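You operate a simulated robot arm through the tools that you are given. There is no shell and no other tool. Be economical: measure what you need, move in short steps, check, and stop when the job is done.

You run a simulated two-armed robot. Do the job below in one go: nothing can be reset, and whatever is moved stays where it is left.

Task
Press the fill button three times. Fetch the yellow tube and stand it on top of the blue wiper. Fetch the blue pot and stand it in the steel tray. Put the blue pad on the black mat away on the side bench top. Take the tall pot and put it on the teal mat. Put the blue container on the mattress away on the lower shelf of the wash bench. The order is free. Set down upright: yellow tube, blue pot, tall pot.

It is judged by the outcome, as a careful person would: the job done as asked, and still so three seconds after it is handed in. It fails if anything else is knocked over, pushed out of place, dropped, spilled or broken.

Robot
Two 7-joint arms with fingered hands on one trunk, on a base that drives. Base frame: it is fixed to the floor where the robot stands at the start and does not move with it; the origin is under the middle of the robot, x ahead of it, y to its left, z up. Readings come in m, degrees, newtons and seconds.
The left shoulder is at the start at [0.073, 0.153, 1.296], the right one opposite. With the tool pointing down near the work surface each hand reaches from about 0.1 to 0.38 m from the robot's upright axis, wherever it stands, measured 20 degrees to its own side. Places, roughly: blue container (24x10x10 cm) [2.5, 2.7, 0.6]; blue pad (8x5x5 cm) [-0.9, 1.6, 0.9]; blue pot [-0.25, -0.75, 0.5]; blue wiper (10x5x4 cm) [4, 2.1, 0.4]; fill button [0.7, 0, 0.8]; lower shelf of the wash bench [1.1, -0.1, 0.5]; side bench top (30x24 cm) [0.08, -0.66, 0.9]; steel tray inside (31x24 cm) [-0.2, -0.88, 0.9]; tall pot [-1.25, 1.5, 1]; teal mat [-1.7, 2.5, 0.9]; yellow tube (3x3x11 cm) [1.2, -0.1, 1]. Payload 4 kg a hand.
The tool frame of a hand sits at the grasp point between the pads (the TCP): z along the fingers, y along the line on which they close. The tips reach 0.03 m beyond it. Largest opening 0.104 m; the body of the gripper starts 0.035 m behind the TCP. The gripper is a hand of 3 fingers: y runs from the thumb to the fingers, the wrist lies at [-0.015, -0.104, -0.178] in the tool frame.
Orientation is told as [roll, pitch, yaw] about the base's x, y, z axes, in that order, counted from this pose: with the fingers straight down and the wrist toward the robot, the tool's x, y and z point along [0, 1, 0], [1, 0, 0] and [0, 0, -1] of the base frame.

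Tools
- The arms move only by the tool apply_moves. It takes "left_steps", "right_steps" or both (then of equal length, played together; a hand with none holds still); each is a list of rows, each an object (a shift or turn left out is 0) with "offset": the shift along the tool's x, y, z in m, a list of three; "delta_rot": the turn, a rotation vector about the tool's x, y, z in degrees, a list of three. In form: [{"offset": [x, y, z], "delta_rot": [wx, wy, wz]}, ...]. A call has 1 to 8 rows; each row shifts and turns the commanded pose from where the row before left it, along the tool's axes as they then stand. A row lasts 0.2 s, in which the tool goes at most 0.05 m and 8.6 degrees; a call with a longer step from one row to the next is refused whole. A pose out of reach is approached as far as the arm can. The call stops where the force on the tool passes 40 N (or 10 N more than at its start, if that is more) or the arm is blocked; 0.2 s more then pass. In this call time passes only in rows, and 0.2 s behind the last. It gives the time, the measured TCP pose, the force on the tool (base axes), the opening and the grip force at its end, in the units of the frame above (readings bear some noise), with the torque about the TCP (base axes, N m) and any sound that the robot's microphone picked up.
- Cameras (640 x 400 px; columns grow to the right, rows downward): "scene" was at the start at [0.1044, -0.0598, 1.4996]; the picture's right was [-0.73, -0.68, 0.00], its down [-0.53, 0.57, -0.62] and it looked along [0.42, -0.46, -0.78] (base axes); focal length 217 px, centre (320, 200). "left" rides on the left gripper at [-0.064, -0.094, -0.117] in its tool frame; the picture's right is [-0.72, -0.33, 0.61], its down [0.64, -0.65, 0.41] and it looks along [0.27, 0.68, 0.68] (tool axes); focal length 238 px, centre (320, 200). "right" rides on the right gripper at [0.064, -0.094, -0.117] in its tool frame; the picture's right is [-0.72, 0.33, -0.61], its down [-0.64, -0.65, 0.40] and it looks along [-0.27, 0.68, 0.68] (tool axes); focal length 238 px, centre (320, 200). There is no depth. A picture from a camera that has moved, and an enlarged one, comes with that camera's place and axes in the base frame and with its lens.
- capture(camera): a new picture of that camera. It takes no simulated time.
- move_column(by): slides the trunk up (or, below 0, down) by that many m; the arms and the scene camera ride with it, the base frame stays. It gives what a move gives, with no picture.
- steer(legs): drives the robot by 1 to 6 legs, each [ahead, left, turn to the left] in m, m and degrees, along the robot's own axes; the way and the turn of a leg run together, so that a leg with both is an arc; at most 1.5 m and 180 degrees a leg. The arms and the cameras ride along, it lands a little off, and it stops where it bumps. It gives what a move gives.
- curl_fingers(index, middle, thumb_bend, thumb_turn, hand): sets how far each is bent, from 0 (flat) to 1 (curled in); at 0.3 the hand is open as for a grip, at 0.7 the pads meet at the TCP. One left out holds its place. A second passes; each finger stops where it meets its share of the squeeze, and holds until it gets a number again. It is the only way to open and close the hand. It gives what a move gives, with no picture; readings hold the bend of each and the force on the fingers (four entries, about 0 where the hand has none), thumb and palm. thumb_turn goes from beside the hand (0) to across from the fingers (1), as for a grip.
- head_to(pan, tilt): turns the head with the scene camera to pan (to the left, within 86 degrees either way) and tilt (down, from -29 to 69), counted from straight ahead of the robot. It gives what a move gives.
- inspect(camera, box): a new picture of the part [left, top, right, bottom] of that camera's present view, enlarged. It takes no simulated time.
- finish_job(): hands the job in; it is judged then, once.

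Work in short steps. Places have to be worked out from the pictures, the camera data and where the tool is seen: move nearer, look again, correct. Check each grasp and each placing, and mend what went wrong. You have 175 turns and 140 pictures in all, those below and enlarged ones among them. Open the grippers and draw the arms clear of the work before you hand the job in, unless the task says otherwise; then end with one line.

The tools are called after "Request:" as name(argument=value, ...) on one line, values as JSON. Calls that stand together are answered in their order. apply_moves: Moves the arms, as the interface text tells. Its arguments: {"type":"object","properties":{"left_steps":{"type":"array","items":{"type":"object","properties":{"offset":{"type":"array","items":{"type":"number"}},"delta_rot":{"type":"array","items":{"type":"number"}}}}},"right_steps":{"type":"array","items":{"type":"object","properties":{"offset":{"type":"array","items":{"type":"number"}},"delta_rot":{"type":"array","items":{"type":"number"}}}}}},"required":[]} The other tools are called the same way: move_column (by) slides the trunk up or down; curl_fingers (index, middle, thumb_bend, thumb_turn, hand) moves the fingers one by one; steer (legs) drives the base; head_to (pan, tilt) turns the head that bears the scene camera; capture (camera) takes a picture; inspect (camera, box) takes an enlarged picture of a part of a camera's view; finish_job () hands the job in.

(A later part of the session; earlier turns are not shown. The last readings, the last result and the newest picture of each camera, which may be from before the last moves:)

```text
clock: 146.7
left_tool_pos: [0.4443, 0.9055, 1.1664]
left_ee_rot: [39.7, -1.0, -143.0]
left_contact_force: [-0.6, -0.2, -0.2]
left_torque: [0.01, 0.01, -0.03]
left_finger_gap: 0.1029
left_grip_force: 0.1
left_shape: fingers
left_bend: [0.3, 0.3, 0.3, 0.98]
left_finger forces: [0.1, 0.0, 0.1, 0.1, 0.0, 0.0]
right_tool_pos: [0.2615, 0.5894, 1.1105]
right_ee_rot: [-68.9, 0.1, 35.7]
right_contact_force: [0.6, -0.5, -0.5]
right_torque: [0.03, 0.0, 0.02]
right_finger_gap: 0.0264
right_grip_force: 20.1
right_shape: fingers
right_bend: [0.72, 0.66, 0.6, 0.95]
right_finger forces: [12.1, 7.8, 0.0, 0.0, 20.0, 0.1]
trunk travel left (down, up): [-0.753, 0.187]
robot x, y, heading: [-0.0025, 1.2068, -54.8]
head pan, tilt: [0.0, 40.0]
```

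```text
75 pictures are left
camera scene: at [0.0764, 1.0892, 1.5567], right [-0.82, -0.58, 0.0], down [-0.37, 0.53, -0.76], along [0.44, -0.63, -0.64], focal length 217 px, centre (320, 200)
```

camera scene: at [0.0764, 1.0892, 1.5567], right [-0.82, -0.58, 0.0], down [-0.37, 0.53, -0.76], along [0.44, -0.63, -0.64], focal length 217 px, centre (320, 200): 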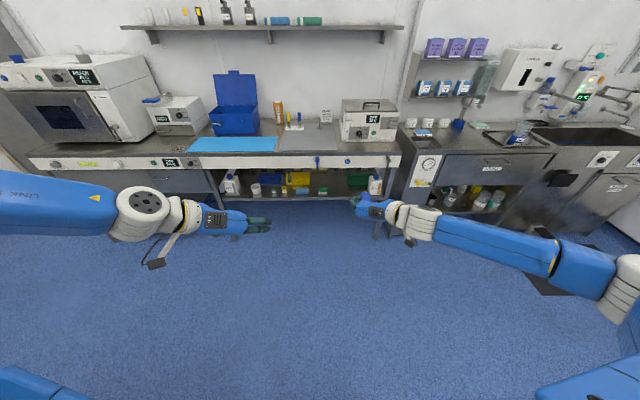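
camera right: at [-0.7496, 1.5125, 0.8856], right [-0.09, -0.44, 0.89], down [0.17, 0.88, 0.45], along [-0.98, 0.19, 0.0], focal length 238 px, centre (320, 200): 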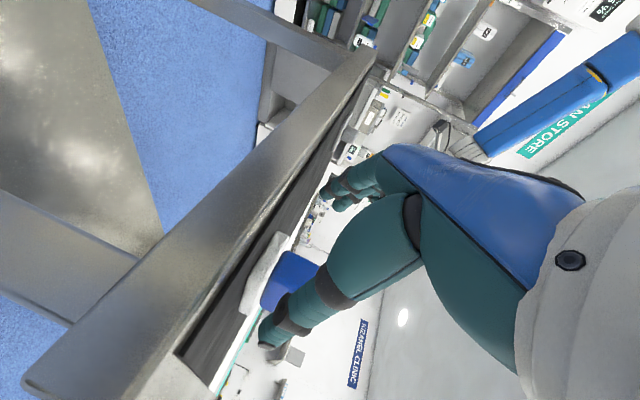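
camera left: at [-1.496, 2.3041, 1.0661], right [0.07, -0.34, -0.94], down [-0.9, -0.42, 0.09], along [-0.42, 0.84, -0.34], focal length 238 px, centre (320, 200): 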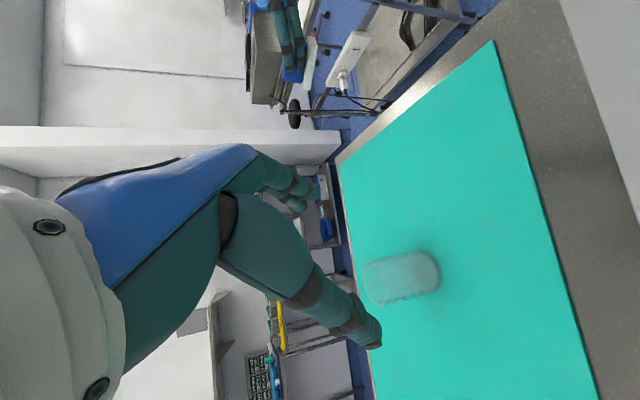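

Now slide right 0.885 m and ahead 0.8 m to bring the pad above the side bench; then look.

Request:
steer(legs=[[0.4, -0.885, 0.6], [0.38, 0, 0]])

Request:
head_to(pan=-10, tilt=50)

Request:
capture(camera="scene")

```text
clock: 153.7
left_tool_pos: [0.2072, -0.2211, 1.1691]
left_ee_rot: [39.9, -0.9, -141.2]
left_contact_force: [-0.1, 0.8, 0.0]
left_torque: [-0.02, 0.0, 0.0]
left_finger_gap: 0.1028
left_grip_force: 0.0
left_shape: fingers
left_bend: [0.3, 0.3, 0.3, 0.98]
left_finger forces: [0.0, 0.0, 0.1, 0.0, 0.0, 0.0]
right_tool_pos: [0.0362, -0.542, 1.113]
right_ee_rot: [-69.1, 0.1, 37.7]
right_contact_force: [-0.1, 0.1, -0.8]
right_torque: [-0.06, 0.0, 0.03]
right_finger_gap: 0.0265
right_grip_force: 20.1
right_shape: fingers
right_bend: [0.72, 0.72, 0.6, 0.95]
right_finger forces: [12.0, 7.8, 0.1, 0.0, 20.0, 0.0]
trunk travel left (down, up): [-0.753, 0.187]
robot x, y, heading: [-0.2465, 0.0584, -52.7]
head pan, tilt: [0.0, 40.0]
```

```text
clock: 154.4
left_tool_pos: [0.2061, -0.2197, 1.1674]
left_ee_rot: [40.0, -1.1, -141.3]
left_contact_force: [-0.7, 0.6, 0.6]
left_torque: [0.01, -0.03, -0.02]
left_finger_gap: 0.1029
left_grip_force: 0.1
left_shape: fingers
left_bend: [0.3, 0.3, 0.3, 0.98]
left_finger forces: [0.0, 0.1, 0.0, 0.0, 0.0, 0.0]
right_tool_pos: [0.0373, -0.5433, 1.1135]
right_ee_rot: [-69.0, 0.1, 37.6]
right_contact_force: [0.6, 0.2, -0.5]
right_torque: [0.03, -0.02, 0.05]
right_finger_gap: 0.0263
right_grip_force: 20.1
right_shape: fingers
right_bend: [0.72, 0.72, 0.6, 0.95]
right_finger forces: [12.1, 7.8, 0.0, 0.0, 20.1, 0.0]
trunk travel left (down, up): [-0.753, 0.187]
robot x, y, heading: [-0.2475, 0.0583, -53.0]
head pan, tilt: [-10.0, 50.0]
```

```text
74 pictures are left
camera scene: at [-0.1797, -0.0529, 1.5427], right [-0.89, -0.46, 0.0], down [-0.35, 0.68, -0.64], along [0.29, -0.57, -0.77], focal length 217 px, centre (320, 200)
```

scene: 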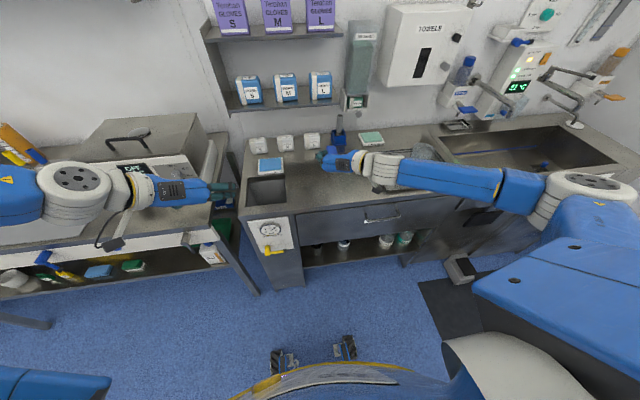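

Hand at t=-0.29, n=0.46. Move 10 cm forward and 3 cm right to the free middle of the bench top, then lower the trunk 13 cm and look.

Request:
apply_moves(right_steps=[{"offset": [-0.0124, -0.01, 0.0309]}, {"offset": [-0.0124, -0.01, 0.0309]}, {"offset": [-0.0124, -0.01, 0.0309]}])

Request:
move_column(by=-0.13)

Request:
inspect(camera="scene", box=[200, 80, 440, 240])

Request:
capture(camera="right")

```text
clock: 155.2
left_tool_pos: [0.2092, -0.222, 1.1662]
left_ee_rot: [39.8, -1.1, -141.3]
left_contact_force: [0.3, 0.8, 0.6]
left_torque: [0.0, -0.01, 0.02]
left_finger_gap: 0.1027
left_grip_force: 0.2
left_shape: fingers
left_bend: [0.3, 0.3, 0.3, 0.98]
left_finger forces: [0.0, 0.0, 0.0, 0.1, 0.1, 0.0]
right_tool_pos: [0.0752, -0.6431, 1.113]
right_ee_rot: [-68.9, 0.1, 37.6]
right_contact_force: [0.4, -0.2, 0.2]
right_torque: [0.01, 0.0, -0.01]
right_finger_gap: 0.0265
right_grip_force: 19.7
right_shape: fingers
right_bend: [0.72, 0.72, 0.6, 0.94]
right_finger forces: [12.1, 7.7, 0.0, 0.1, 20.1, 0.0]
trunk travel left (down, up): [-0.753, 0.187]
robot x, y, heading: [-0.2424, 0.0562, -52.8]
head pan, tilt: [-10.0, 50.0]
```

```text
clock: 156.8
left_tool_pos: [0.208, -0.2217, 1.0379]
left_ee_rot: [39.9, -1.1, -141.2]
left_contact_force: [0.5, -0.1, 0.1]
left_torque: [-0.01, -0.02, 0.02]
left_finger_gap: 0.1028
left_grip_force: 0.1
left_shape: fingers
left_bend: [0.3, 0.3, 0.3, 0.98]
left_finger forces: [0.1, 0.0, 0.0, 0.1, 0.1, 0.1]
right_tool_pos: [0.0736, -0.6417, 0.9836]
right_ee_rot: [-69.1, 0.1, 37.6]
right_contact_force: [0.0, -0.7, -0.9]
right_torque: [0.04, 0.01, 0.02]
right_finger_gap: 0.0265
right_grip_force: 20.3
right_shape: fingers
right_bend: [0.72, 0.72, 0.6, 0.94]
right_finger forces: [12.1, 7.8, 0.1, 0.0, 20.1, 0.0]
trunk travel left (down, up): [-0.623, 0.317]
robot x, y, heading: [-0.2479, 0.0592, -52.7]
head pan, tilt: [-10.0, 50.0]
```

```text
2.50 times, centred on (320, 160) of scene
camera zoom: at [-0.1794, -0.0537, 1.4126], right [-0.89, -0.46, 0.0], down [-0.35, 0.68, -0.64], along [0.29, -0.57, -0.77], focal length 542 px, centre (320, 300)
```

zoom: 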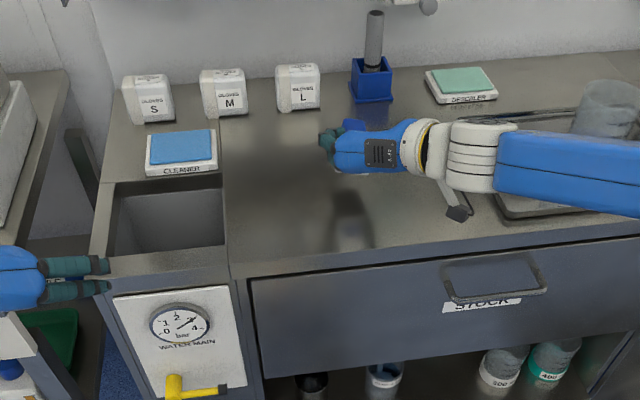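

```text
72 pictures are left
camera right: at [-0.0826, -0.5951, 0.9652], right [0.07, 0.45, 0.89], down [-0.15, -0.88, 0.46], along [0.99, -0.16, 0.01], focal length 238 px, centre (320, 200)
```

right: 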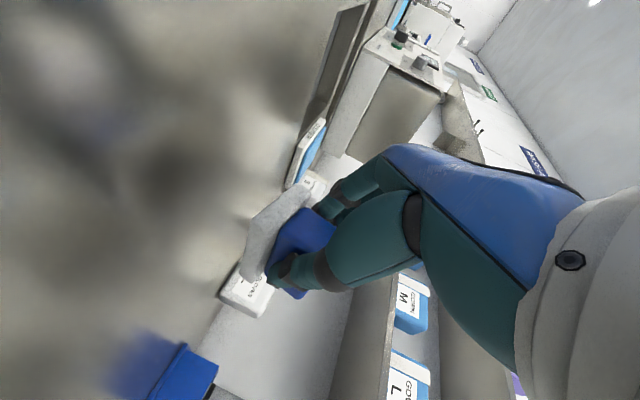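

Pad hovers over free bench top, well clear of the boxes. Lower 2 cm, then in 3 mm rows.

Request:
apply_moves(right_steps=[{"offset": [0.0093, 0, 0.0036]}, {"offset": [0.0093, 0, 0.0036]}, {"offset": [0.0046, 0, 0.0018]}, {"offset": [0.0028, 0, 0.0011]}, {"offset": [0.0028, 0, 0.0011]}])

```text
clock: 158.0
left_tool_pos: [0.2081, -0.2215, 1.0376]
left_ee_rot: [39.8, -1.1, -141.2]
left_contact_force: [0.5, 0.1, -0.5]
left_torque: [-0.04, 0.0, 0.02]
left_finger_gap: 0.1027
left_grip_force: 0.1
left_shape: fingers
left_bend: [0.3, 0.3, 0.3, 0.98]
left_finger forces: [0.0, 0.1, 0.0, 0.0, 0.0, 0.0]
right_tool_pos: [0.0733, -0.6429, 0.9529]
right_ee_rot: [-69.0, 0.2, 37.6]
right_contact_force: [-0.6, 0.7, 0.1]
right_torque: [-0.02, -0.02, -0.02]
right_finger_gap: 0.0266
right_grip_force: 20.7
right_shape: fingers
right_bend: [0.72, 0.72, 0.6, 0.94]
right_finger forces: [12.1, 7.7, 0.0, 0.0, 20.0, 0.1]
trunk travel left (down, up): [-0.623, 0.317]
robot x, y, heading: [-0.2452, 0.058, -52.9]
head pan, tilt: [-10.0, 50.0]
```

Request:
apply_moves(right_steps=[{"offset": [0.0028, 0, 0.0011]}, {"offset": [0.0028, 0, 0.0011]}, {"offset": [0.0019, 0, 0.0007]}])

Request:
capture(camera="right")

```text
clock: 158.8
left_tool_pos: [0.2078, -0.2201, 1.0378]
left_ee_rot: [39.9, -1.1, -141.2]
left_contact_force: [-0.2, -0.8, 0.5]
left_torque: [0.02, 0.02, 0.0]
left_finger_gap: 0.1029
left_grip_force: 0.1
left_shape: fingers
left_bend: [0.3, 0.3, 0.3, 0.98]
left_finger forces: [0.0, 0.0, 0.0, 0.0, 0.0, 0.0]
right_tool_pos: [0.0735, -0.6397, 0.9452]
right_ee_rot: [-69.1, 0.1, 37.5]
right_contact_force: [0.4, 0.4, 4.2]
right_torque: [-0.1, 0.02, -0.01]
right_finger_gap: 0.0264
right_grip_force: 20.2
right_shape: fingers
right_bend: [0.72, 0.72, 0.6, 0.95]
right_finger forces: [12.4, 9.0, 0.0, 0.0, 19.7, 0.0]
trunk travel left (down, up): [-0.623, 0.317]
robot x, y, heading: [-0.247, 0.0607, -53.0]
head pan, tilt: [-10.0, 50.0]
```

```text
71 pictures are left
camera right: at [-0.0819, -0.5946, 0.9273], right [0.07, 0.45, 0.89], down [-0.15, -0.88, 0.46], along [0.99, -0.16, 0.01], focal length 238 px, centre (320, 200)
```

right: 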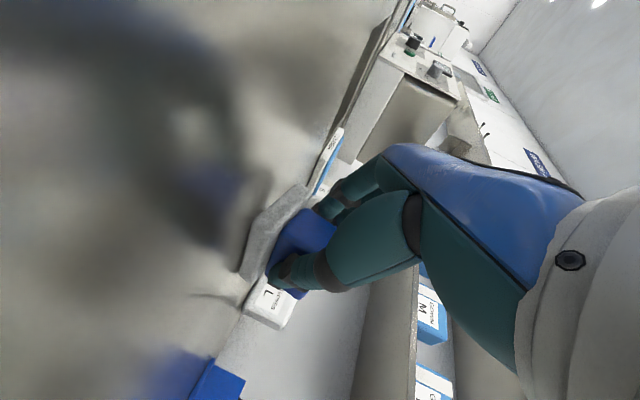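

Contact at 4 N. Lower 2 mm more, open and withdraw level.

Request:
apply_moves(right_steps=[{"offset": [0.0015, 0, 0.0006]}])

Request:
curl_fingers(hand="right", index=0.3, middle=0.3, thumb_bend=0.3)

Request:
apply_moves(right_steps=[{"offset": [0.0054, 0, -0.0186]}, {"offset": [0.0054, 0, -0.0186]}, {"offset": [0.0074, 0, -0.0186]}, {"offset": [0.0148, 0, -0.0371]}, {"offset": [0.0148, 0, -0.0371]}, {"offset": [0.0148, 0, -0.0371]}])

Request:
inspect(camera="scene", box=[200, 80, 440, 240])

```text
clock: 159.2
left_tool_pos: [0.2088, -0.2212, 1.0385]
left_ee_rot: [39.9, -1.1, -141.2]
left_contact_force: [-0.4, 1.0, -0.1]
left_torque: [-0.01, -0.02, 0.01]
left_finger_gap: 0.1029
left_grip_force: 0.1
left_shape: fingers
left_bend: [0.3, 0.3, 0.3, 0.98]
left_finger forces: [0.0, 0.0, 0.0, 0.0, 0.0, 0.0]
right_tool_pos: [0.0745, -0.6398, 0.9441]
right_ee_rot: [-69.2, 0.2, 37.6]
right_contact_force: [2.9, 0.7, 6.7]
right_torque: [-0.09, 0.03, 0.01]
right_finger_gap: 0.0264
right_grip_force: 21.2
right_shape: fingers
right_bend: [0.72, 0.72, 0.6, 0.95]
right_finger forces: [12.6, 10.1, 0.1, 0.0, 19.6, 0.0]
trunk travel left (down, up): [-0.623, 0.317]
robot x, y, heading: [-0.2465, 0.0618, -52.8]
head pan, tilt: [-10.0, 50.0]
```

```text
clock: 160.2
left_tool_pos: [0.2079, -0.2205, 1.0377]
left_ee_rot: [39.7, -1.1, -141.2]
left_contact_force: [1.1, 0.1, 0.1]
left_torque: [0.01, -0.01, 0.01]
left_finger_gap: 0.1028
left_grip_force: 0.3
left_shape: fingers
left_bend: [0.3, 0.3, 0.3, 0.98]
left_finger forces: [0.0, 0.1, 0.0, 0.0, 0.0, 0.0]
right_tool_pos: [0.0745, -0.6407, 0.9432]
right_ee_rot: [-69.1, 0.1, 37.7]
right_contact_force: [1.4, 0.6, -0.3]
right_torque: [-0.01, 0.01, 0.0]
right_finger_gap: 0.1028
right_grip_force: 0.1
right_shape: fingers
right_bend: [0.3, 0.3, 0.3, 0.97]
right_finger forces: [0.0, 0.0, 0.0, 0.1, 0.0, 0.1]
trunk travel left (down, up): [-0.623, 0.317]
robot x, y, heading: [-0.2454, 0.0543, -53.0]
head pan, tilt: [-10.0, 50.0]
```

```text
clock: 161.6
left_tool_pos: [0.2063, -0.2202, 1.0388]
left_ee_rot: [40.0, -1.1, -141.2]
left_contact_force: [-0.1, -0.2, 0.3]
left_torque: [-0.03, -0.01, 0.0]
left_finger_gap: 0.103
left_grip_force: 0.0
left_shape: fingers
left_bend: [0.3, 0.3, 0.3, 0.98]
left_finger forces: [0.0, 0.0, 0.1, 0.0, 0.0, 0.1]
right_tool_pos: [-0.0365, -0.5, 0.9419]
right_ee_rot: [-69.1, 0.0, 37.5]
right_contact_force: [1.0, 0.0, 0.5]
right_torque: [-0.03, 0.0, 0.0]
right_finger_gap: 0.1026
right_grip_force: 0.1
right_shape: fingers
right_bend: [0.3, 0.3, 0.3, 0.97]
right_finger forces: [0.0, 0.0, 0.0, 0.0, 0.0, 0.0]
trunk travel left (down, up): [-0.623, 0.317]
robot x, y, heading: [-0.2479, 0.0619, -52.7]
head pan, tilt: [-10.0, 50.0]
```

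```text
2.50 times, centred on (320, 160) of scene
camera zoom: at [-0.1814, -0.0525, 1.4127], right [-0.89, -0.46, 0.0], down [-0.35, 0.68, -0.64], along [0.29, -0.57, -0.77], focal length 542 px, centre (320, 300)
```

zoom: 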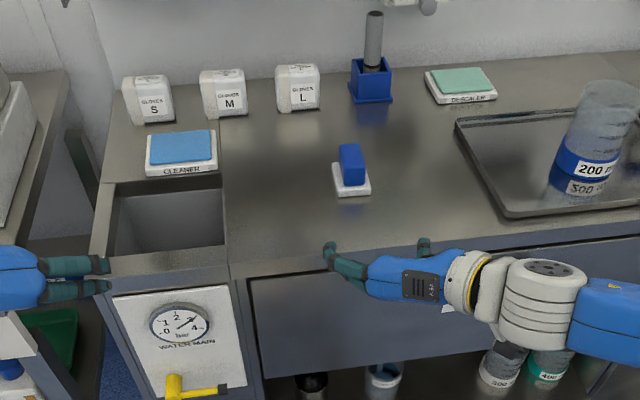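

Pad placed. Next the yellow tube at roughly [1.25,-0.11]. Back off a little, slide left ~0.93 m, flatten the left hand's tilt, raise the trunk and look.

Request:
steer(legs=[[-0.12, 0, -1.5], [0, 0.93, 0]])

Request:
apply_moves(left_steps=[{"offset": [0, 0, 0.01], "delta_rot": [0, 8.4, 0]}, {"offset": [0, 0, 0.01], "delta_rot": [0, 8.4, 0]}, {"offset": [0, 0, 0.01], "delta_rot": [0, 8.4, 0]}])

Request:
move_column(by=0.1)

Request:
head_to(pan=8, tilt=40)

Request:
capture(camera="scene")

Request:
capture(camera="left")

```text
clock: 167.3
left_tool_pos: [0.8744, 0.3921, 1.0375]
left_ee_rot: [39.9, -0.8, -143.1]
left_contact_force: [0.2, -0.5, 0.1]
left_torque: [-0.03, 0.0, 0.0]
left_finger_gap: 0.1028
left_grip_force: 0.0
left_shape: fingers
left_bend: [0.3, 0.3, 0.3, 0.98]
left_finger forces: [0.1, 0.0, 0.0, 0.0, 0.0, 0.0]
right_tool_pos: [0.622, 0.1207, 0.9406]
right_ee_rot: [-69.0, 0.0, 35.9]
right_contact_force: [-0.5, 0.0, 0.1]
right_torque: [-0.03, 0.04, 0.02]
right_finger_gap: 0.1028
right_grip_force: 0.1
right_shape: fingers
right_bend: [0.3, 0.3, 0.3, 0.97]
right_finger forces: [0.0, 0.0, 0.0, 0.0, 0.0, 0.0]
trunk travel left (down, up): [-0.623, 0.317]
robot x, y, heading: [0.4311, 0.6864, -54.7]
head pan, tilt: [-10.0, 50.0]
```

```text
clock: 168.1
left_tool_pos: [0.8901, 0.3763, 1.0201]
left_ee_rot: [65.4, -1.0, -143.1]
left_contact_force: [-0.5, -0.5, 0.0]
left_torque: [-0.03, 0.02, -0.01]
left_finger_gap: 0.1026
left_grip_force: 0.0
left_shape: fingers
left_bend: [0.3, 0.3, 0.3, 0.98]
left_finger forces: [0.0, 0.0, 0.1, 0.1, 0.0, 0.0]
right_tool_pos: [0.6251, 0.1235, 0.9423]
right_ee_rot: [-69.2, 0.1, 35.8]
right_contact_force: [0.1, 0.4, -0.4]
right_torque: [0.0, 0.0, 0.04]
right_finger_gap: 0.103
right_grip_force: 0.0
right_shape: fingers
right_bend: [0.3, 0.3, 0.3, 0.97]
right_finger forces: [0.0, 0.0, 0.1, 0.0, 0.0, 0.0]
trunk travel left (down, up): [-0.623, 0.317]
robot x, y, heading: [0.4324, 0.6864, -54.8]
head pan, tilt: [-10.0, 50.0]
```

```text
clock: 169.4
left_tool_pos: [0.889, 0.378, 1.1185]
left_ee_rot: [65.1, -1.0, -143.1]
left_contact_force: [0.5, 0.6, 0.3]
left_torque: [-0.03, 0.03, 0.0]
left_finger_gap: 0.1027
left_grip_force: 0.1
left_shape: fingers
left_bend: [0.3, 0.3, 0.3, 0.98]
left_finger forces: [0.0, 0.0, 0.0, 0.0, 0.0, 0.0]
right_tool_pos: [0.624, 0.1236, 1.0412]
right_ee_rot: [-69.0, 0.1, 35.8]
right_contact_force: [0.9, 0.8, 0.8]
right_torque: [0.03, 0.01, -0.02]
right_finger_gap: 0.1029
right_grip_force: 0.0
right_shape: fingers
right_bend: [0.3, 0.3, 0.3, 0.97]
right_finger forces: [0.0, 0.1, 0.0, 0.0, 0.0, 0.0]
trunk travel left (down, up): [-0.723, 0.217]
robot x, y, heading: [0.4312, 0.6877, -54.7]
head pan, tilt: [-10.0, 50.0]
```

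```text
clock: 170.2
left_tool_pos: [0.8888, 0.3777, 1.1193]
left_ee_rot: [65.1, -1.1, -143.0]
left_contact_force: [0.4, -0.5, 0.5]
left_torque: [-0.04, -0.01, 0.01]
left_finger_gap: 0.1028
left_grip_force: 0.1
left_shape: fingers
left_bend: [0.3, 0.3, 0.3, 0.98]
left_finger forces: [0.1, 0.1, 0.1, 0.0, 0.0, 0.1]
right_tool_pos: [0.6237, 0.1228, 1.0423]
right_ee_rot: [-69.2, 0.2, 35.7]
right_contact_force: [-0.8, -0.8, -0.3]
right_torque: [-0.01, 0.03, -0.03]
right_finger_gap: 0.1027
right_grip_force: 0.0
right_shape: fingers
right_bend: [0.3, 0.3, 0.3, 0.97]
right_finger forces: [0.0, 0.0, 0.1, 0.0, 0.0, 0.1]
trunk travel left (down, up): [-0.723, 0.217]
robot x, y, heading: [0.4304, 0.6883, -54.8]
head pan, tilt: [8.0, 40.0]
```

```text
69 pictures are left
camera scene: at [0.5196, 0.5815, 1.5267], right [-0.73, -0.69, 0.0], down [-0.44, 0.47, -0.76], along [0.52, -0.56, -0.64], focal length 217 px, centre (320, 200)
```

scene: 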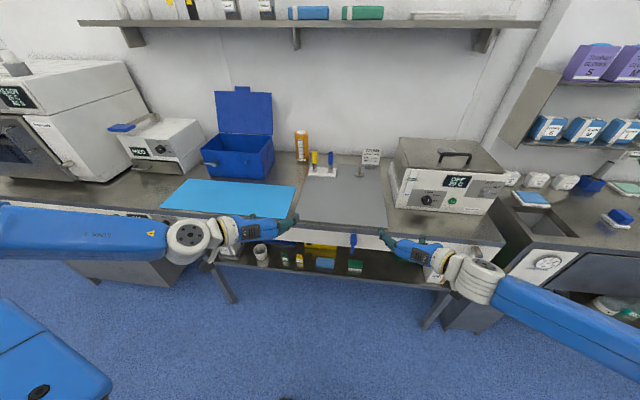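

```text
68 pictures are left
camera left: at [0.8853, 0.5384, 1.1096], right [0.4, -0.02, -0.92], down [0.91, -0.11, 0.4], along [-0.11, -0.99, -0.03], focal length 238 px, centre (320, 200)
```

left: 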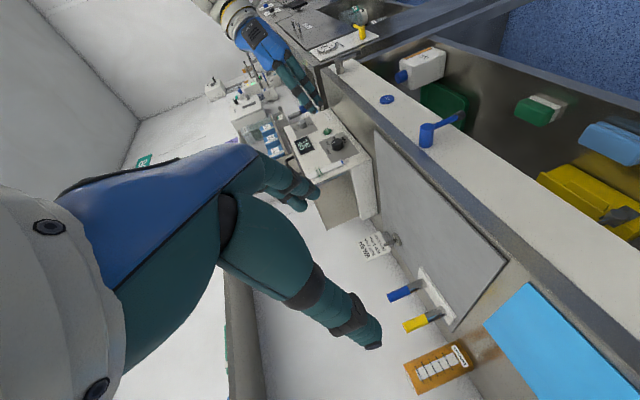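

Request:
inspect(camera="scene", box=[280, 110, 380, 190])

Request:
inspect(camera="left", box=[360, 220, 500, 400])

```text
5.00 times, centred on (330, 150) of scene
camera zoom: at [0.5196, 0.5815, 1.5267], right [-0.73, -0.69, 0.0], down [-0.44, 0.47, -0.76], along [0.52, -0.56, -0.64], focal length 1083 px, centre (270, 450)
```

zoom: 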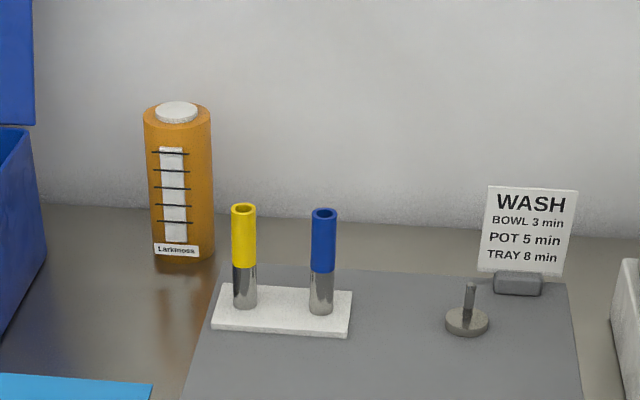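

```text
2.22 times, centred on (430, 310) of left
camera zoom: at [0.8853, 0.5384, 1.1096], right [0.4, -0.02, -0.92], down [0.91, -0.11, 0.4], along [-0.11, -0.99, -0.03], focal length 530 px, centre (76, -44)
```

zoom: 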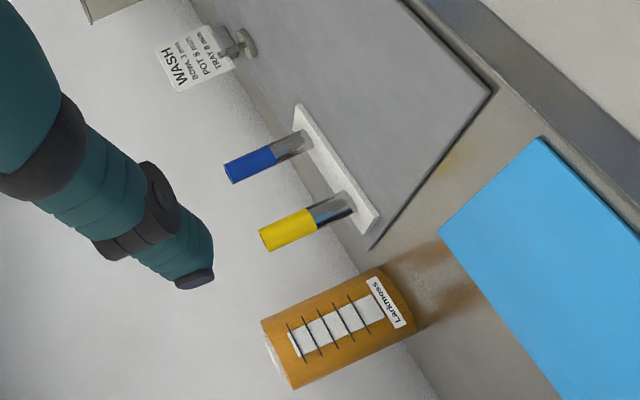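

The yellow tube (yellow sleeve with metal foot) is at ≈[1.212,-0.124], z 0.90–1.01, on a white base; the blue one is 8 cm to its right. I draw the right hand back, set the left hand to a narrower opening, shift laterally 3 cm right, and drive 0.27 m ahead with the hand above obstacles.

Request:
apply_moves(right_steps=[{"offset": [0.0148, 0, -0.0371]}, {"offset": [0.0148, 0, -0.0371]}, {"offset": [0.0148, 0, -0.0371]}, {"offset": [0.0148, 0, -0.0371]}, {"offset": [0.0148, 0, -0.0371]}], left_steps=[{"offset": [0, 0.008, 0]}, {"offset": [0, 0.008, 0]}, {"offset": [0, 0.008, 0]}, {"offset": [0, 0.008, 0]}, {"offset": [0, 0, 0]}])

Request:
curl_fingers(hand="left", index=0.44, middle=0.44, thumb_bend=0.44)

Request:
steer(legs=[[0.27, 0, 0.6]])

Request:
move_column(by=-0.12)

Request:
capture(camera="left")

Request:
capture(camera="scene")

```text
clock: 171.4
left_tool_pos: [0.8621, 0.3594, 1.1203]
left_ee_rot: [65.2, -1.1, -143.0]
left_contact_force: [-0.5, 0.7, 1.0]
left_torque: [0.04, -0.01, 0.01]
left_finger_gap: 0.1026
left_grip_force: 0.2
left_shape: fingers
left_bend: [0.3, 0.3, 0.3, 0.98]
left_finger forces: [0.0, 0.1, 0.1, 0.0, 0.0, 0.1]
right_tool_pos: [0.5171, 0.2716, 1.0401]
right_ee_rot: [-69.1, 0.1, 35.8]
right_contact_force: [-0.1, -0.7, 0.7]
right_torque: [0.0, 0.01, 0.03]
right_finger_gap: 0.1027
right_grip_force: 0.1
right_shape: fingers
right_bend: [0.3, 0.3, 0.3, 0.97]
right_finger forces: [0.0, 0.1, 0.0, 0.0, 0.0, 0.1]
right hand out of reach, approached as far as the arm can: row 5
trunk travel left (down, up): [-0.723, 0.217]
robot x, y, heading: [0.4314, 0.6866, -54.8]
head pan, tilt: [8.0, 40.0]
```

```text
clock: 172.4
left_tool_pos: [0.862, 0.357, 1.117]
left_ee_rot: [65.1, -1.0, -143.1]
left_contact_force: [-0.1, -0.6, 0.9]
left_torque: [0.03, 0.0, 0.01]
left_finger_gap: 0.0682
left_grip_force: 0.0
left_shape: fingers
left_bend: [0.44, 0.44, 0.44, 0.98]
left_finger forces: [0.0, 0.0, 0.0, 0.0, 0.0, 0.1]
right_tool_pos: [0.5189, 0.2705, 1.0393]
right_ee_rot: [-69.1, 0.2, 35.8]
right_contact_force: [-0.3, 0.0, 0.2]
right_torque: [0.0, 0.02, 0.03]
right_finger_gap: 0.1029
right_grip_force: 0.1
right_shape: fingers
right_bend: [0.3, 0.3, 0.3, 0.97]
right_finger forces: [0.1, 0.0, 0.1, 0.1, 0.0, 0.0]
trunk travel left (down, up): [-0.723, 0.217]
robot x, y, heading: [0.428, 0.6885, -54.9]
head pan, tilt: [8.0, 40.0]
```

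```text
clock: 174.3
left_tool_pos: [1.0231, 0.1475, 1.1206]
left_ee_rot: [65.4, -1.1, -142.4]
left_contact_force: [0.2, 0.6, -0.3]
left_torque: [-0.02, 0.03, 0.01]
left_finger_gap: 0.0684
left_grip_force: 0.0
left_shape: fingers
left_bend: [0.44, 0.44, 0.44, 0.98]
left_finger forces: [0.0, 0.0, 0.0, 0.0, 0.1, 0.0]
right_tool_pos: [0.6783, 0.0554, 1.0401]
right_ee_rot: [-69.2, 0.0, 36.5]
right_contact_force: [-0.2, 0.4, -0.8]
right_torque: [-0.02, 0.0, 0.01]
right_finger_gap: 0.1029
right_grip_force: 0.1
right_shape: fingers
right_bend: [0.3, 0.3, 0.3, 0.97]
right_finger forces: [0.0, 0.0, 0.0, 0.1, 0.0, 0.0]
trunk travel left (down, up): [-0.723, 0.217]
robot x, y, heading: [0.5852, 0.4692, -53.8]
head pan, tilt: [8.0, 40.0]
```

```text
clock: 175.8
left_tool_pos: [1.0239, 0.1456, 0.9988]
left_ee_rot: [65.1, -1.0, -142.2]
left_contact_force: [-0.6, -0.3, -0.1]
left_torque: [-0.01, 0.0, -0.02]
left_finger_gap: 0.0682
left_grip_force: 0.1
left_shape: fingers
left_bend: [0.44, 0.44, 0.44, 0.98]
left_finger forces: [0.0, 0.0, 0.1, 0.0, 0.0, 0.0]
right_tool_pos: [0.6796, 0.0531, 0.9192]
right_ee_rot: [-69.1, 0.1, 36.5]
right_contact_force: [0.0, -0.1, -0.6]
right_torque: [-0.02, 0.01, 0.02]
right_finger_gap: 0.1027
right_grip_force: 0.1
right_shape: fingers
right_bend: [0.3, 0.3, 0.3, 0.97]
right_finger forces: [0.1, 0.0, 0.1, 0.0, 0.0, 0.1]
trunk travel left (down, up): [-0.603, 0.337]
robot x, y, heading: [0.5835, 0.4676, -53.8]
head pan, tilt: [8.0, 40.0]
```

```text
65 pictures are left
camera left: at [1.0176, 0.3065, 0.9896], right [0.4, -0.01, -0.92], down [0.91, -0.1, 0.4], along [-0.1, -0.99, -0.03], focal length 238 px, centre (320, 200)
```

left: 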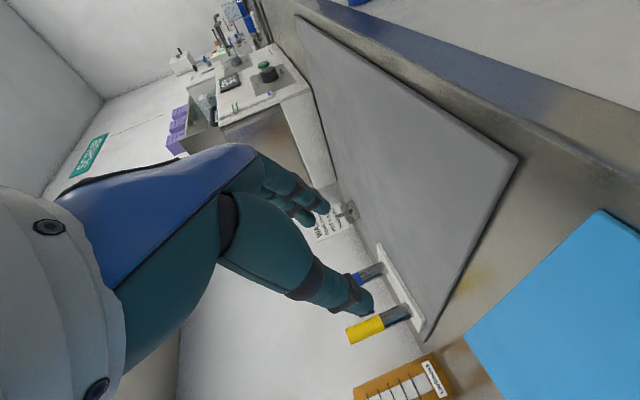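

```text
64 pictures are left
camera scene: at [0.6765, 0.3653, 1.4068], right [-0.72, -0.69, 0.0], down [-0.45, 0.46, -0.77], along [0.53, -0.55, -0.64], focal length 217 px, centre (320, 200)
```

scene: 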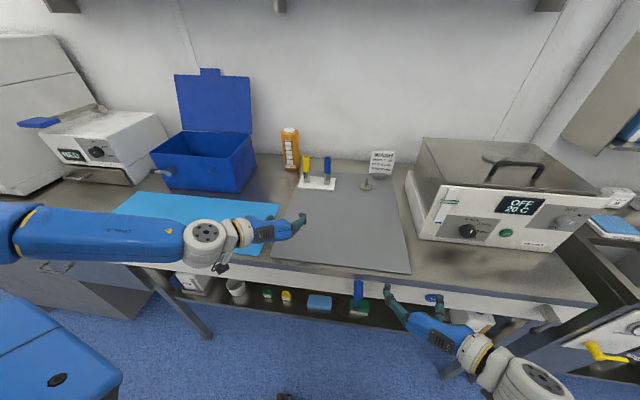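

The tube is 0.325 m ahead of the left TCP and needs ~1.7 cm right. Advance 22 cm while descending 3.4 cm, then check.

Request:
apply_moves(left_steps=[{"offset": [0.0123, 0.0034, 0.0428]}, {"offset": [0.0123, 0.0034, 0.0428]}, {"offset": [0.0123, 0.0034, 0.0428]}, {"offset": [0.0123, 0.0034, 0.0428]}, {"offset": [0.0123, 0.0034, 0.0428]}])

Request:
capture(camera="left")

Request:
inspect(camera="scene", box=[240, 120, 380, 240])

```text
clock: 177.0
left_tool_pos: [1.1451, -0.0433, 0.9623]
left_ee_rot: [65.0, -1.1, -142.5]
left_contact_force: [-0.9, -0.9, 0.9]
left_torque: [-0.03, -0.02, 0.0]
left_finger_gap: 0.0682
left_grip_force: 0.1
left_shape: fingers
left_bend: [0.44, 0.44, 0.44, 0.98]
left_finger forces: [0.1, 0.1, 0.0, 0.1, 0.0, 0.0]
right_tool_pos: [0.6796, 0.0509, 0.9181]
right_ee_rot: [-68.9, 0.1, 36.5]
right_contact_force: [-0.2, 0.3, -0.3]
right_torque: [0.02, 0.02, 0.04]
right_finger_gap: 0.1029
right_grip_force: 0.2
right_shape: fingers
right_bend: [0.3, 0.3, 0.3, 0.97]
right_finger forces: [0.1, 0.0, 0.1, 0.0, 0.0, 0.1]
trunk travel left (down, up): [-0.603, 0.337]
robot x, y, heading: [0.5865, 0.4669, -53.8]
head pan, tilt: [8.0, 40.0]
```

```text
63 pictures are left
camera left: at [1.1385, 0.1176, 0.9539], right [0.4, -0.01, -0.92], down [0.91, -0.1, 0.4], along [-0.1, -0.99, -0.03], focal length 238 px, centre (320, 200)
```

left: 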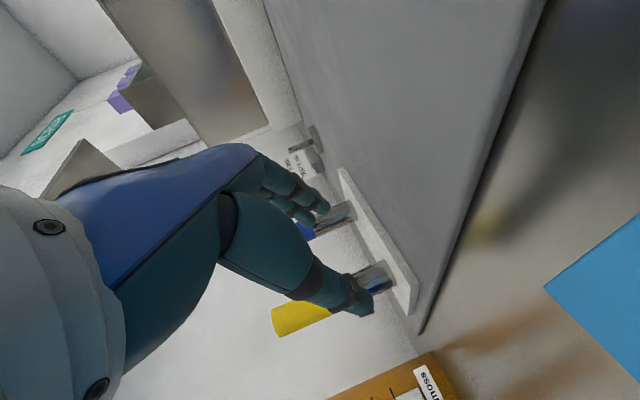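

```text
3.33 times, centred on (310, 180) of scene
camera zoom: at [0.6768, 0.3619, 1.4065], right [-0.72, -0.69, 0.0], down [-0.45, 0.47, -0.76], along [0.53, -0.55, -0.65], focal length 722 px, centre (353, 267)
```

zoom: 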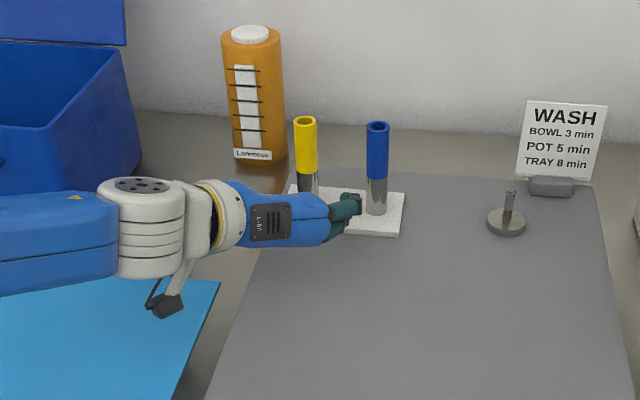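

Within 7 mm laterally. Advance the last 10 cm in three rows with a 6 mm left correction, then verify before closing.

Request:
apply_moves(left_steps=[{"offset": [0.017, -0.003, 0.0286]}, {"offset": [0.017, -0.003, 0.0286]}, {"offset": [0.0144, 0, 0.031]}])

Request:
capture(camera="left")

Request:
inspect(camera="scene", box=[270, 130, 350, 210])

```text
clock: 177.8
left_tool_pos: [1.2081, -0.1183, 0.9716]
left_ee_rot: [65.1, -0.9, -142.3]
left_contact_force: [0.4, -0.4, 0.1]
left_torque: [0.01, -0.04, 0.01]
left_finger_gap: 0.0682
left_grip_force: 0.0
left_shape: fingers
left_bend: [0.44, 0.44, 0.44, 0.98]
left_finger forces: [0.0, 0.0, 0.1, 0.1, 0.1, 0.1]
right_tool_pos: [0.6794, 0.0508, 0.9194]
right_ee_rot: [-69.0, 0.0, 36.3]
right_contact_force: [-0.5, -0.1, 0.3]
right_torque: [0.01, 0.01, 0.0]
right_finger_gap: 0.1031
right_grip_force: 0.0
right_shape: fingers
right_bend: [0.3, 0.3, 0.3, 0.97]
right_finger forces: [0.1, 0.0, 0.0, 0.1, 0.1, 0.0]
trunk travel left (down, up): [-0.603, 0.337]
robot x, y, heading: [0.5871, 0.4662, -53.7]
head pan, tilt: [8.0, 40.0]
```

```text
61 pictures are left
camera left: at [1.2028, 0.043, 0.9626], right [0.4, -0.01, -0.92], down [0.91, -0.1, 0.4], along [-0.1, -0.99, -0.03], focal length 238 px, centre (320, 200)
```

left: 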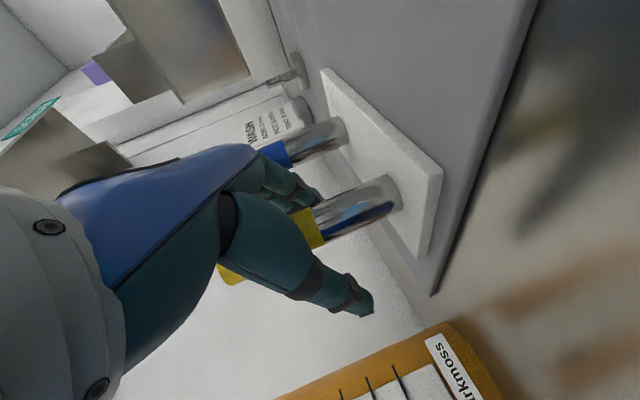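

```text
5.00 times, centred on (310, 170) of scene
camera zoom: at [0.6753, 0.3621, 1.4066], right [-0.72, -0.69, 0.0], down [-0.45, 0.47, -0.76], along [0.53, -0.55, -0.64], focal length 1083 px, centre (370, 350)
```

zoom: 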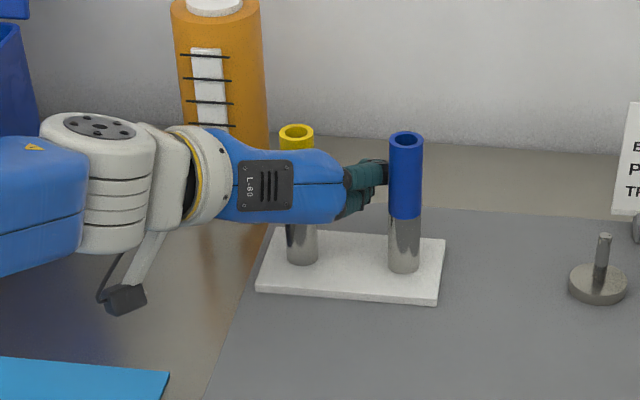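

Tube lies between thumb and fingers; blue tube is clear of the closing side. Close the hand.

Request:
curl_fingers(hand="left", index=0.75, middle=0.75, thumb_bend=0.75)

Request:
inspect(camera="scene", box=[270, 130, 350, 210])

```text
clock: 178.8
left_tool_pos: [1.2089, -0.117, 0.9724]
left_ee_rot: [65.0, -1.0, -142.4]
left_contact_force: [-0.1, 0.4, -0.6]
left_torque: [0.01, 0.01, -0.02]
left_finger_gap: 0.0003
left_grip_force: 0.4
left_shape: fingers
left_bend: [0.74, 0.75, 0.72, 0.97]
left_finger forces: [0.0, 0.0, 0.0, 0.0, 0.1, 0.1]
right_tool_pos: [0.6786, 0.054, 0.9185]
right_ee_rot: [-69.1, 0.1, 36.4]
right_contact_force: [0.0, 1.3, -1.0]
right_torque: [0.01, 0.01, 0.02]
right_finger_gap: 0.1029
right_grip_force: 0.0
right_shape: fingers
right_bend: [0.3, 0.3, 0.3, 0.97]
right_finger forces: [0.1, 0.0, 0.1, 0.1, 0.0, 0.0]
trunk travel left (down, up): [-0.603, 0.337]
robot x, y, heading: [0.5885, 0.4692, -54.3]
head pan, tilt: [8.0, 40.0]
```

```text
5.00 times, centred on (310, 170) of scene
camera zoom: at [0.6765, 0.3641, 1.4067], right [-0.72, -0.69, 0.0], down [-0.45, 0.46, -0.76], along [0.53, -0.55, -0.64], focal length 1083 px, centre (370, 350)
```

zoom: 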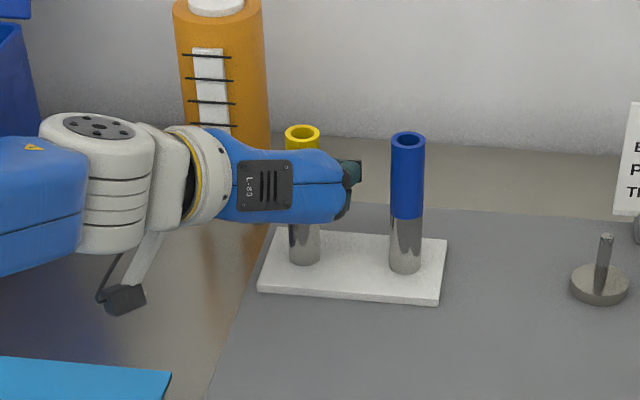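

It closed empty: the tube stands further back than the pads. Look with the left camera to measure.

Request:
capture(camera="left")

```text
58 pictures are left
camera left: at [1.2038, 0.0444, 0.9627], right [0.4, -0.01, -0.92], down [0.91, -0.1, 0.4], along [-0.1, -0.99, -0.03], focal length 238 px, centre (320, 200)
```

left: 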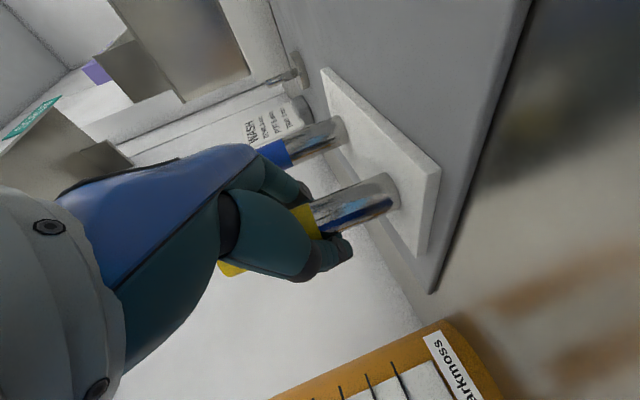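

The picture suggests the tube sits in the hollow behind the pads (nearer the palm). Open, retreat 1.3 cm, and close again.

Request:
curl_fingers(hand="left", index=0.46, middle=0.46, thumb_bend=0.46)

Request:
apply_moves(left_steps=[{"offset": [-0.006, 0, -0.012]}])

Request:
curl_fingers(hand="left", index=0.75, middle=0.75, thumb_bend=0.75)

Request:
capture(camera="left")

```text
clock: 179.8
left_tool_pos: [1.2098, -0.118, 0.9719]
left_ee_rot: [65.1, -1.0, -142.3]
left_contact_force: [-0.9, 0.8, 0.0]
left_torque: [0.02, 0.02, -0.02]
left_finger_gap: 0.0619
left_grip_force: 0.0
left_shape: fingers
left_bend: [0.46, 0.46, 0.46, 0.97]
left_finger forces: [0.0, 0.0, 0.1, 0.0, 0.0, 0.0]
right_tool_pos: [0.6804, 0.0535, 0.92]
right_ee_rot: [-69.1, 0.2, 36.5]
right_contact_force: [-0.1, -0.3, 0.4]
right_torque: [-0.03, 0.01, -0.03]
right_finger_gap: 0.1028
right_grip_force: 0.0
right_shape: fingers
right_bend: [0.3, 0.3, 0.3, 0.97]
right_finger forces: [0.0, 0.0, 0.0, 0.0, 0.1, 0.1]
trunk travel left (down, up): [-0.603, 0.337]
robot x, y, heading: [0.5861, 0.4666, -54.0]
head pan, tilt: [8.0, 40.0]
```

```text
clock: 180.2
left_tool_pos: [1.2017, -0.1054, 0.9702]
left_ee_rot: [65.2, -1.0, -142.4]
left_contact_force: [0.5, 0.2, 0.6]
left_torque: [0.01, 0.02, -0.01]
left_finger_gap: 0.0619
left_grip_force: 0.1
left_shape: fingers
left_bend: [0.46, 0.46, 0.46, 0.97]
left_finger forces: [0.0, 0.0, 0.0, 0.1, 0.1, 0.1]
right_tool_pos: [0.6802, 0.0541, 0.9193]
right_ee_rot: [-69.1, 0.1, 36.5]
right_contact_force: [-0.9, 0.7, 0.5]
right_torque: [-0.01, 0.01, -0.01]
right_finger_gap: 0.1024
right_grip_force: 0.0
right_shape: fingers
right_bend: [0.3, 0.3, 0.3, 0.97]
right_finger forces: [0.1, 0.0, 0.0, 0.0, 0.1, 0.0]
trunk travel left (down, up): [-0.603, 0.337]
robot x, y, heading: [0.5901, 0.4716, -54.0]
head pan, tilt: [8.0, 40.0]
```

```text
clock: 181.2
left_tool_pos: [1.2011, -0.1053, 0.9718]
left_ee_rot: [65.1, -1.1, -142.5]
left_contact_force: [-0.2, -1.2, -0.2]
left_torque: [-0.01, -0.02, 0.03]
left_finger_gap: 0.0
left_grip_force: 2.0
left_shape: fingers
left_bend: [0.74, 0.75, 0.72, 0.97]
left_finger forces: [1.9, 0.0, 0.0, 0.0, 2.6, 0.0]
right_tool_pos: [0.6805, 0.0528, 0.9188]
right_ee_rot: [-69.1, 0.1, 36.5]
right_contact_force: [-0.7, 0.5, 0.1]
right_torque: [-0.01, 0.0, -0.02]
right_finger_gap: 0.1028
right_grip_force: 0.0
right_shape: fingers
right_bend: [0.3, 0.3, 0.3, 0.97]
right_finger forces: [0.0, 0.1, 0.0, 0.1, 0.1, 0.0]
trunk travel left (down, up): [-0.603, 0.337]
robot x, y, heading: [0.5882, 0.4719, -54.1]
head pan, tilt: [8.0, 40.0]
```

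```text
57 pictures are left
camera left: at [1.1957, 0.056, 0.9619], right [0.4, -0.01, -0.92], down [0.91, -0.1, 0.4], along [-0.1, -0.99, -0.03], focal length 238 px, centre (320, 200)
```

left: 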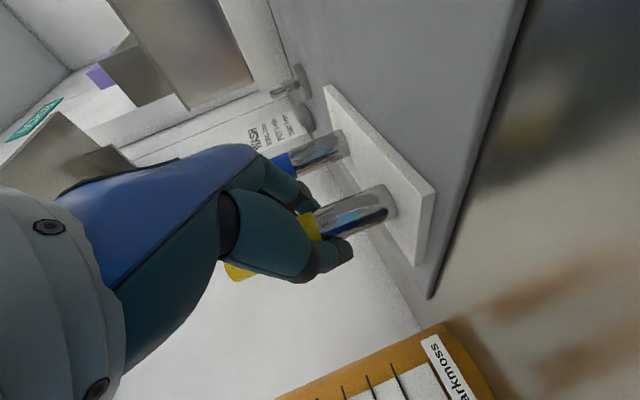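

Still empty. Enlarge the left camera's view of the fingers to see where the tube is relative to them.

Request:
inspect(camera="left", box=[200, 140, 420, 300])

Request:
inspect(camera="scene", box=[280, 140, 340, 190])

```text
2.50 times, centred on (310, 220) of left
camera zoom: at [1.1957, 0.056, 0.9619], right [0.4, -0.01, -0.92], down [0.91, -0.1, 0.4], along [-0.1, -0.99, -0.03], focal length 596 px, centre (345, 150)
```

zoom: 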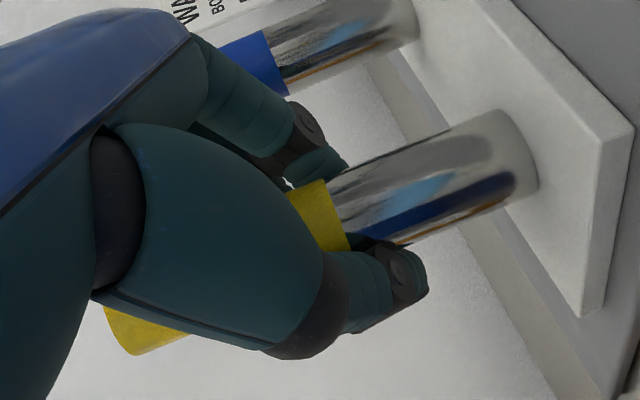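

```text
8.00 times, centred on (310, 165) of scene
camera zoom: at [0.6766, 0.364, 1.4067], right [-0.72, -0.69, 0.0], down [-0.45, 0.46, -0.76], along [0.53, -0.55, -0.64], focal length 1733 px, centre (400, 480)
```

zoom: 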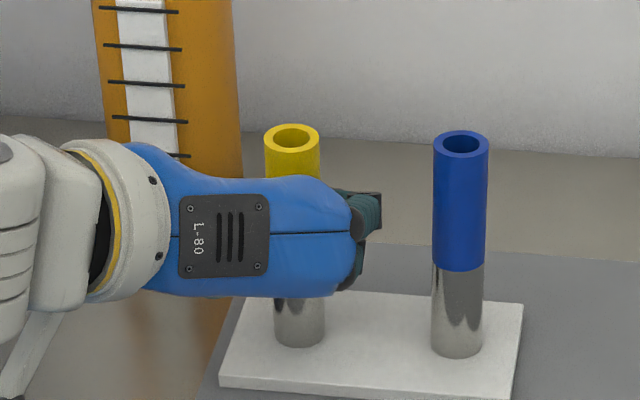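

The thumb passes in front and the fingers behind the tube: it's caged between palm and pads. Open, retreat a further 2.2 cm, and close.

Request:
curl_fingers(hand="left", index=0.46, middle=0.46, thumb_bend=0.46)

Request:
apply_moves(left_steps=[{"offset": [-0.0092, 0, -0.02]}])

Request:
curl_fingers(hand="left", index=0.75, middle=0.75, thumb_bend=0.75)

Request:
inspect(camera="left", box=[200, 140, 420, 300])

```text
clock: 182.2
left_tool_pos: [1.2013, -0.106, 0.9708]
left_ee_rot: [65.1, -1.0, -142.4]
left_contact_force: [-0.3, 0.0, 0.4]
left_torque: [0.01, 0.04, -0.01]
left_finger_gap: 0.062
left_grip_force: 0.0
left_shape: fingers
left_bend: [0.46, 0.46, 0.46, 0.97]
left_finger forces: [0.1, 0.1, 0.0, 0.0, 0.0, 0.0]
right_tool_pos: [0.6796, 0.0531, 0.9195]
right_ee_rot: [-69.2, 0.0, 36.5]
right_contact_force: [0.5, 0.0, -0.8]
right_torque: [-0.01, -0.02, -0.01]
right_finger_gap: 0.1031
right_grip_force: 0.1
right_shape: fingers
right_bend: [0.3, 0.3, 0.3, 0.97]
right_finger forces: [0.0, 0.0, 0.1, 0.0, 0.0, 0.0]
trunk travel left (down, up): [-0.603, 0.337]
robot x, y, heading: [0.5874, 0.4699, -53.8]
head pan, tilt: [8.0, 40.0]
```

```text
clock: 182.6
left_tool_pos: [1.1878, -0.087, 0.9718]
left_ee_rot: [65.1, -1.1, -142.2]
left_contact_force: [-0.4, -0.7, 0.3]
left_torque: [0.0, 0.01, 0.0]
left_finger_gap: 0.0618
left_grip_force: 0.0
left_shape: fingers
left_bend: [0.46, 0.46, 0.46, 0.97]
left_finger forces: [0.1, 0.0, 0.0, 0.0, 0.1, 0.0]
right_tool_pos: [0.6776, 0.0538, 0.9197]
right_ee_rot: [-69.1, 0.1, 36.6]
right_contact_force: [-0.5, 0.1, 0.4]
right_torque: [0.04, -0.03, -0.03]
right_finger_gap: 0.1027
right_grip_force: 0.0
right_shape: fingers
right_bend: [0.3, 0.3, 0.3, 0.97]
right_finger forces: [0.1, 0.0, 0.1, 0.1, 0.1, 0.1]
trunk travel left (down, up): [-0.603, 0.337]
robot x, y, heading: [0.5886, 0.4724, -53.9]
head pan, tilt: [8.0, 40.0]
```

```text
clock: 183.6
left_tool_pos: [1.1878, -0.088, 0.9713]
left_ee_rot: [65.2, -1.0, -142.3]
left_contact_force: [2.6, -3.7, 4.1]
left_torque: [-0.07, -0.07, 0.02]
left_finger_gap: 0.0165
left_grip_force: 17.8
left_shape: fingers
left_bend: [0.73, 0.73, 0.63, 0.96]
left_finger forces: [12.7, 7.5, 0.1, 0.1, 16.7, 0.1]
right_tool_pos: [0.6795, 0.0526, 0.9186]
right_ee_rot: [-69.0, 0.0, 36.5]
right_contact_force: [0.2, 1.1, 0.2]
right_torque: [0.03, -0.02, 0.0]
right_finger_gap: 0.1027
right_grip_force: 0.1
right_shape: fingers
right_bend: [0.3, 0.3, 0.3, 0.97]
right_finger forces: [0.0, 0.0, 0.0, 0.1, 0.0, 0.0]
trunk travel left (down, up): [-0.603, 0.337]
robot x, y, heading: [0.583, 0.4707, -53.8]
head pan, tilt: [8.0, 40.0]
```

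```text
2.50 times, centred on (310, 220) of left
camera zoom: at [1.1826, 0.0735, 0.9624], right [0.4, -0.01, -0.92], down [0.91, -0.1, 0.4], along [-0.1, -0.99, -0.03], focal length 596 px, centre (345, 150)
```

zoom: 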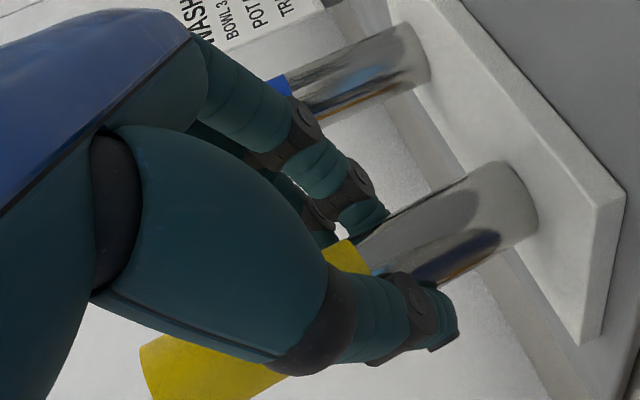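

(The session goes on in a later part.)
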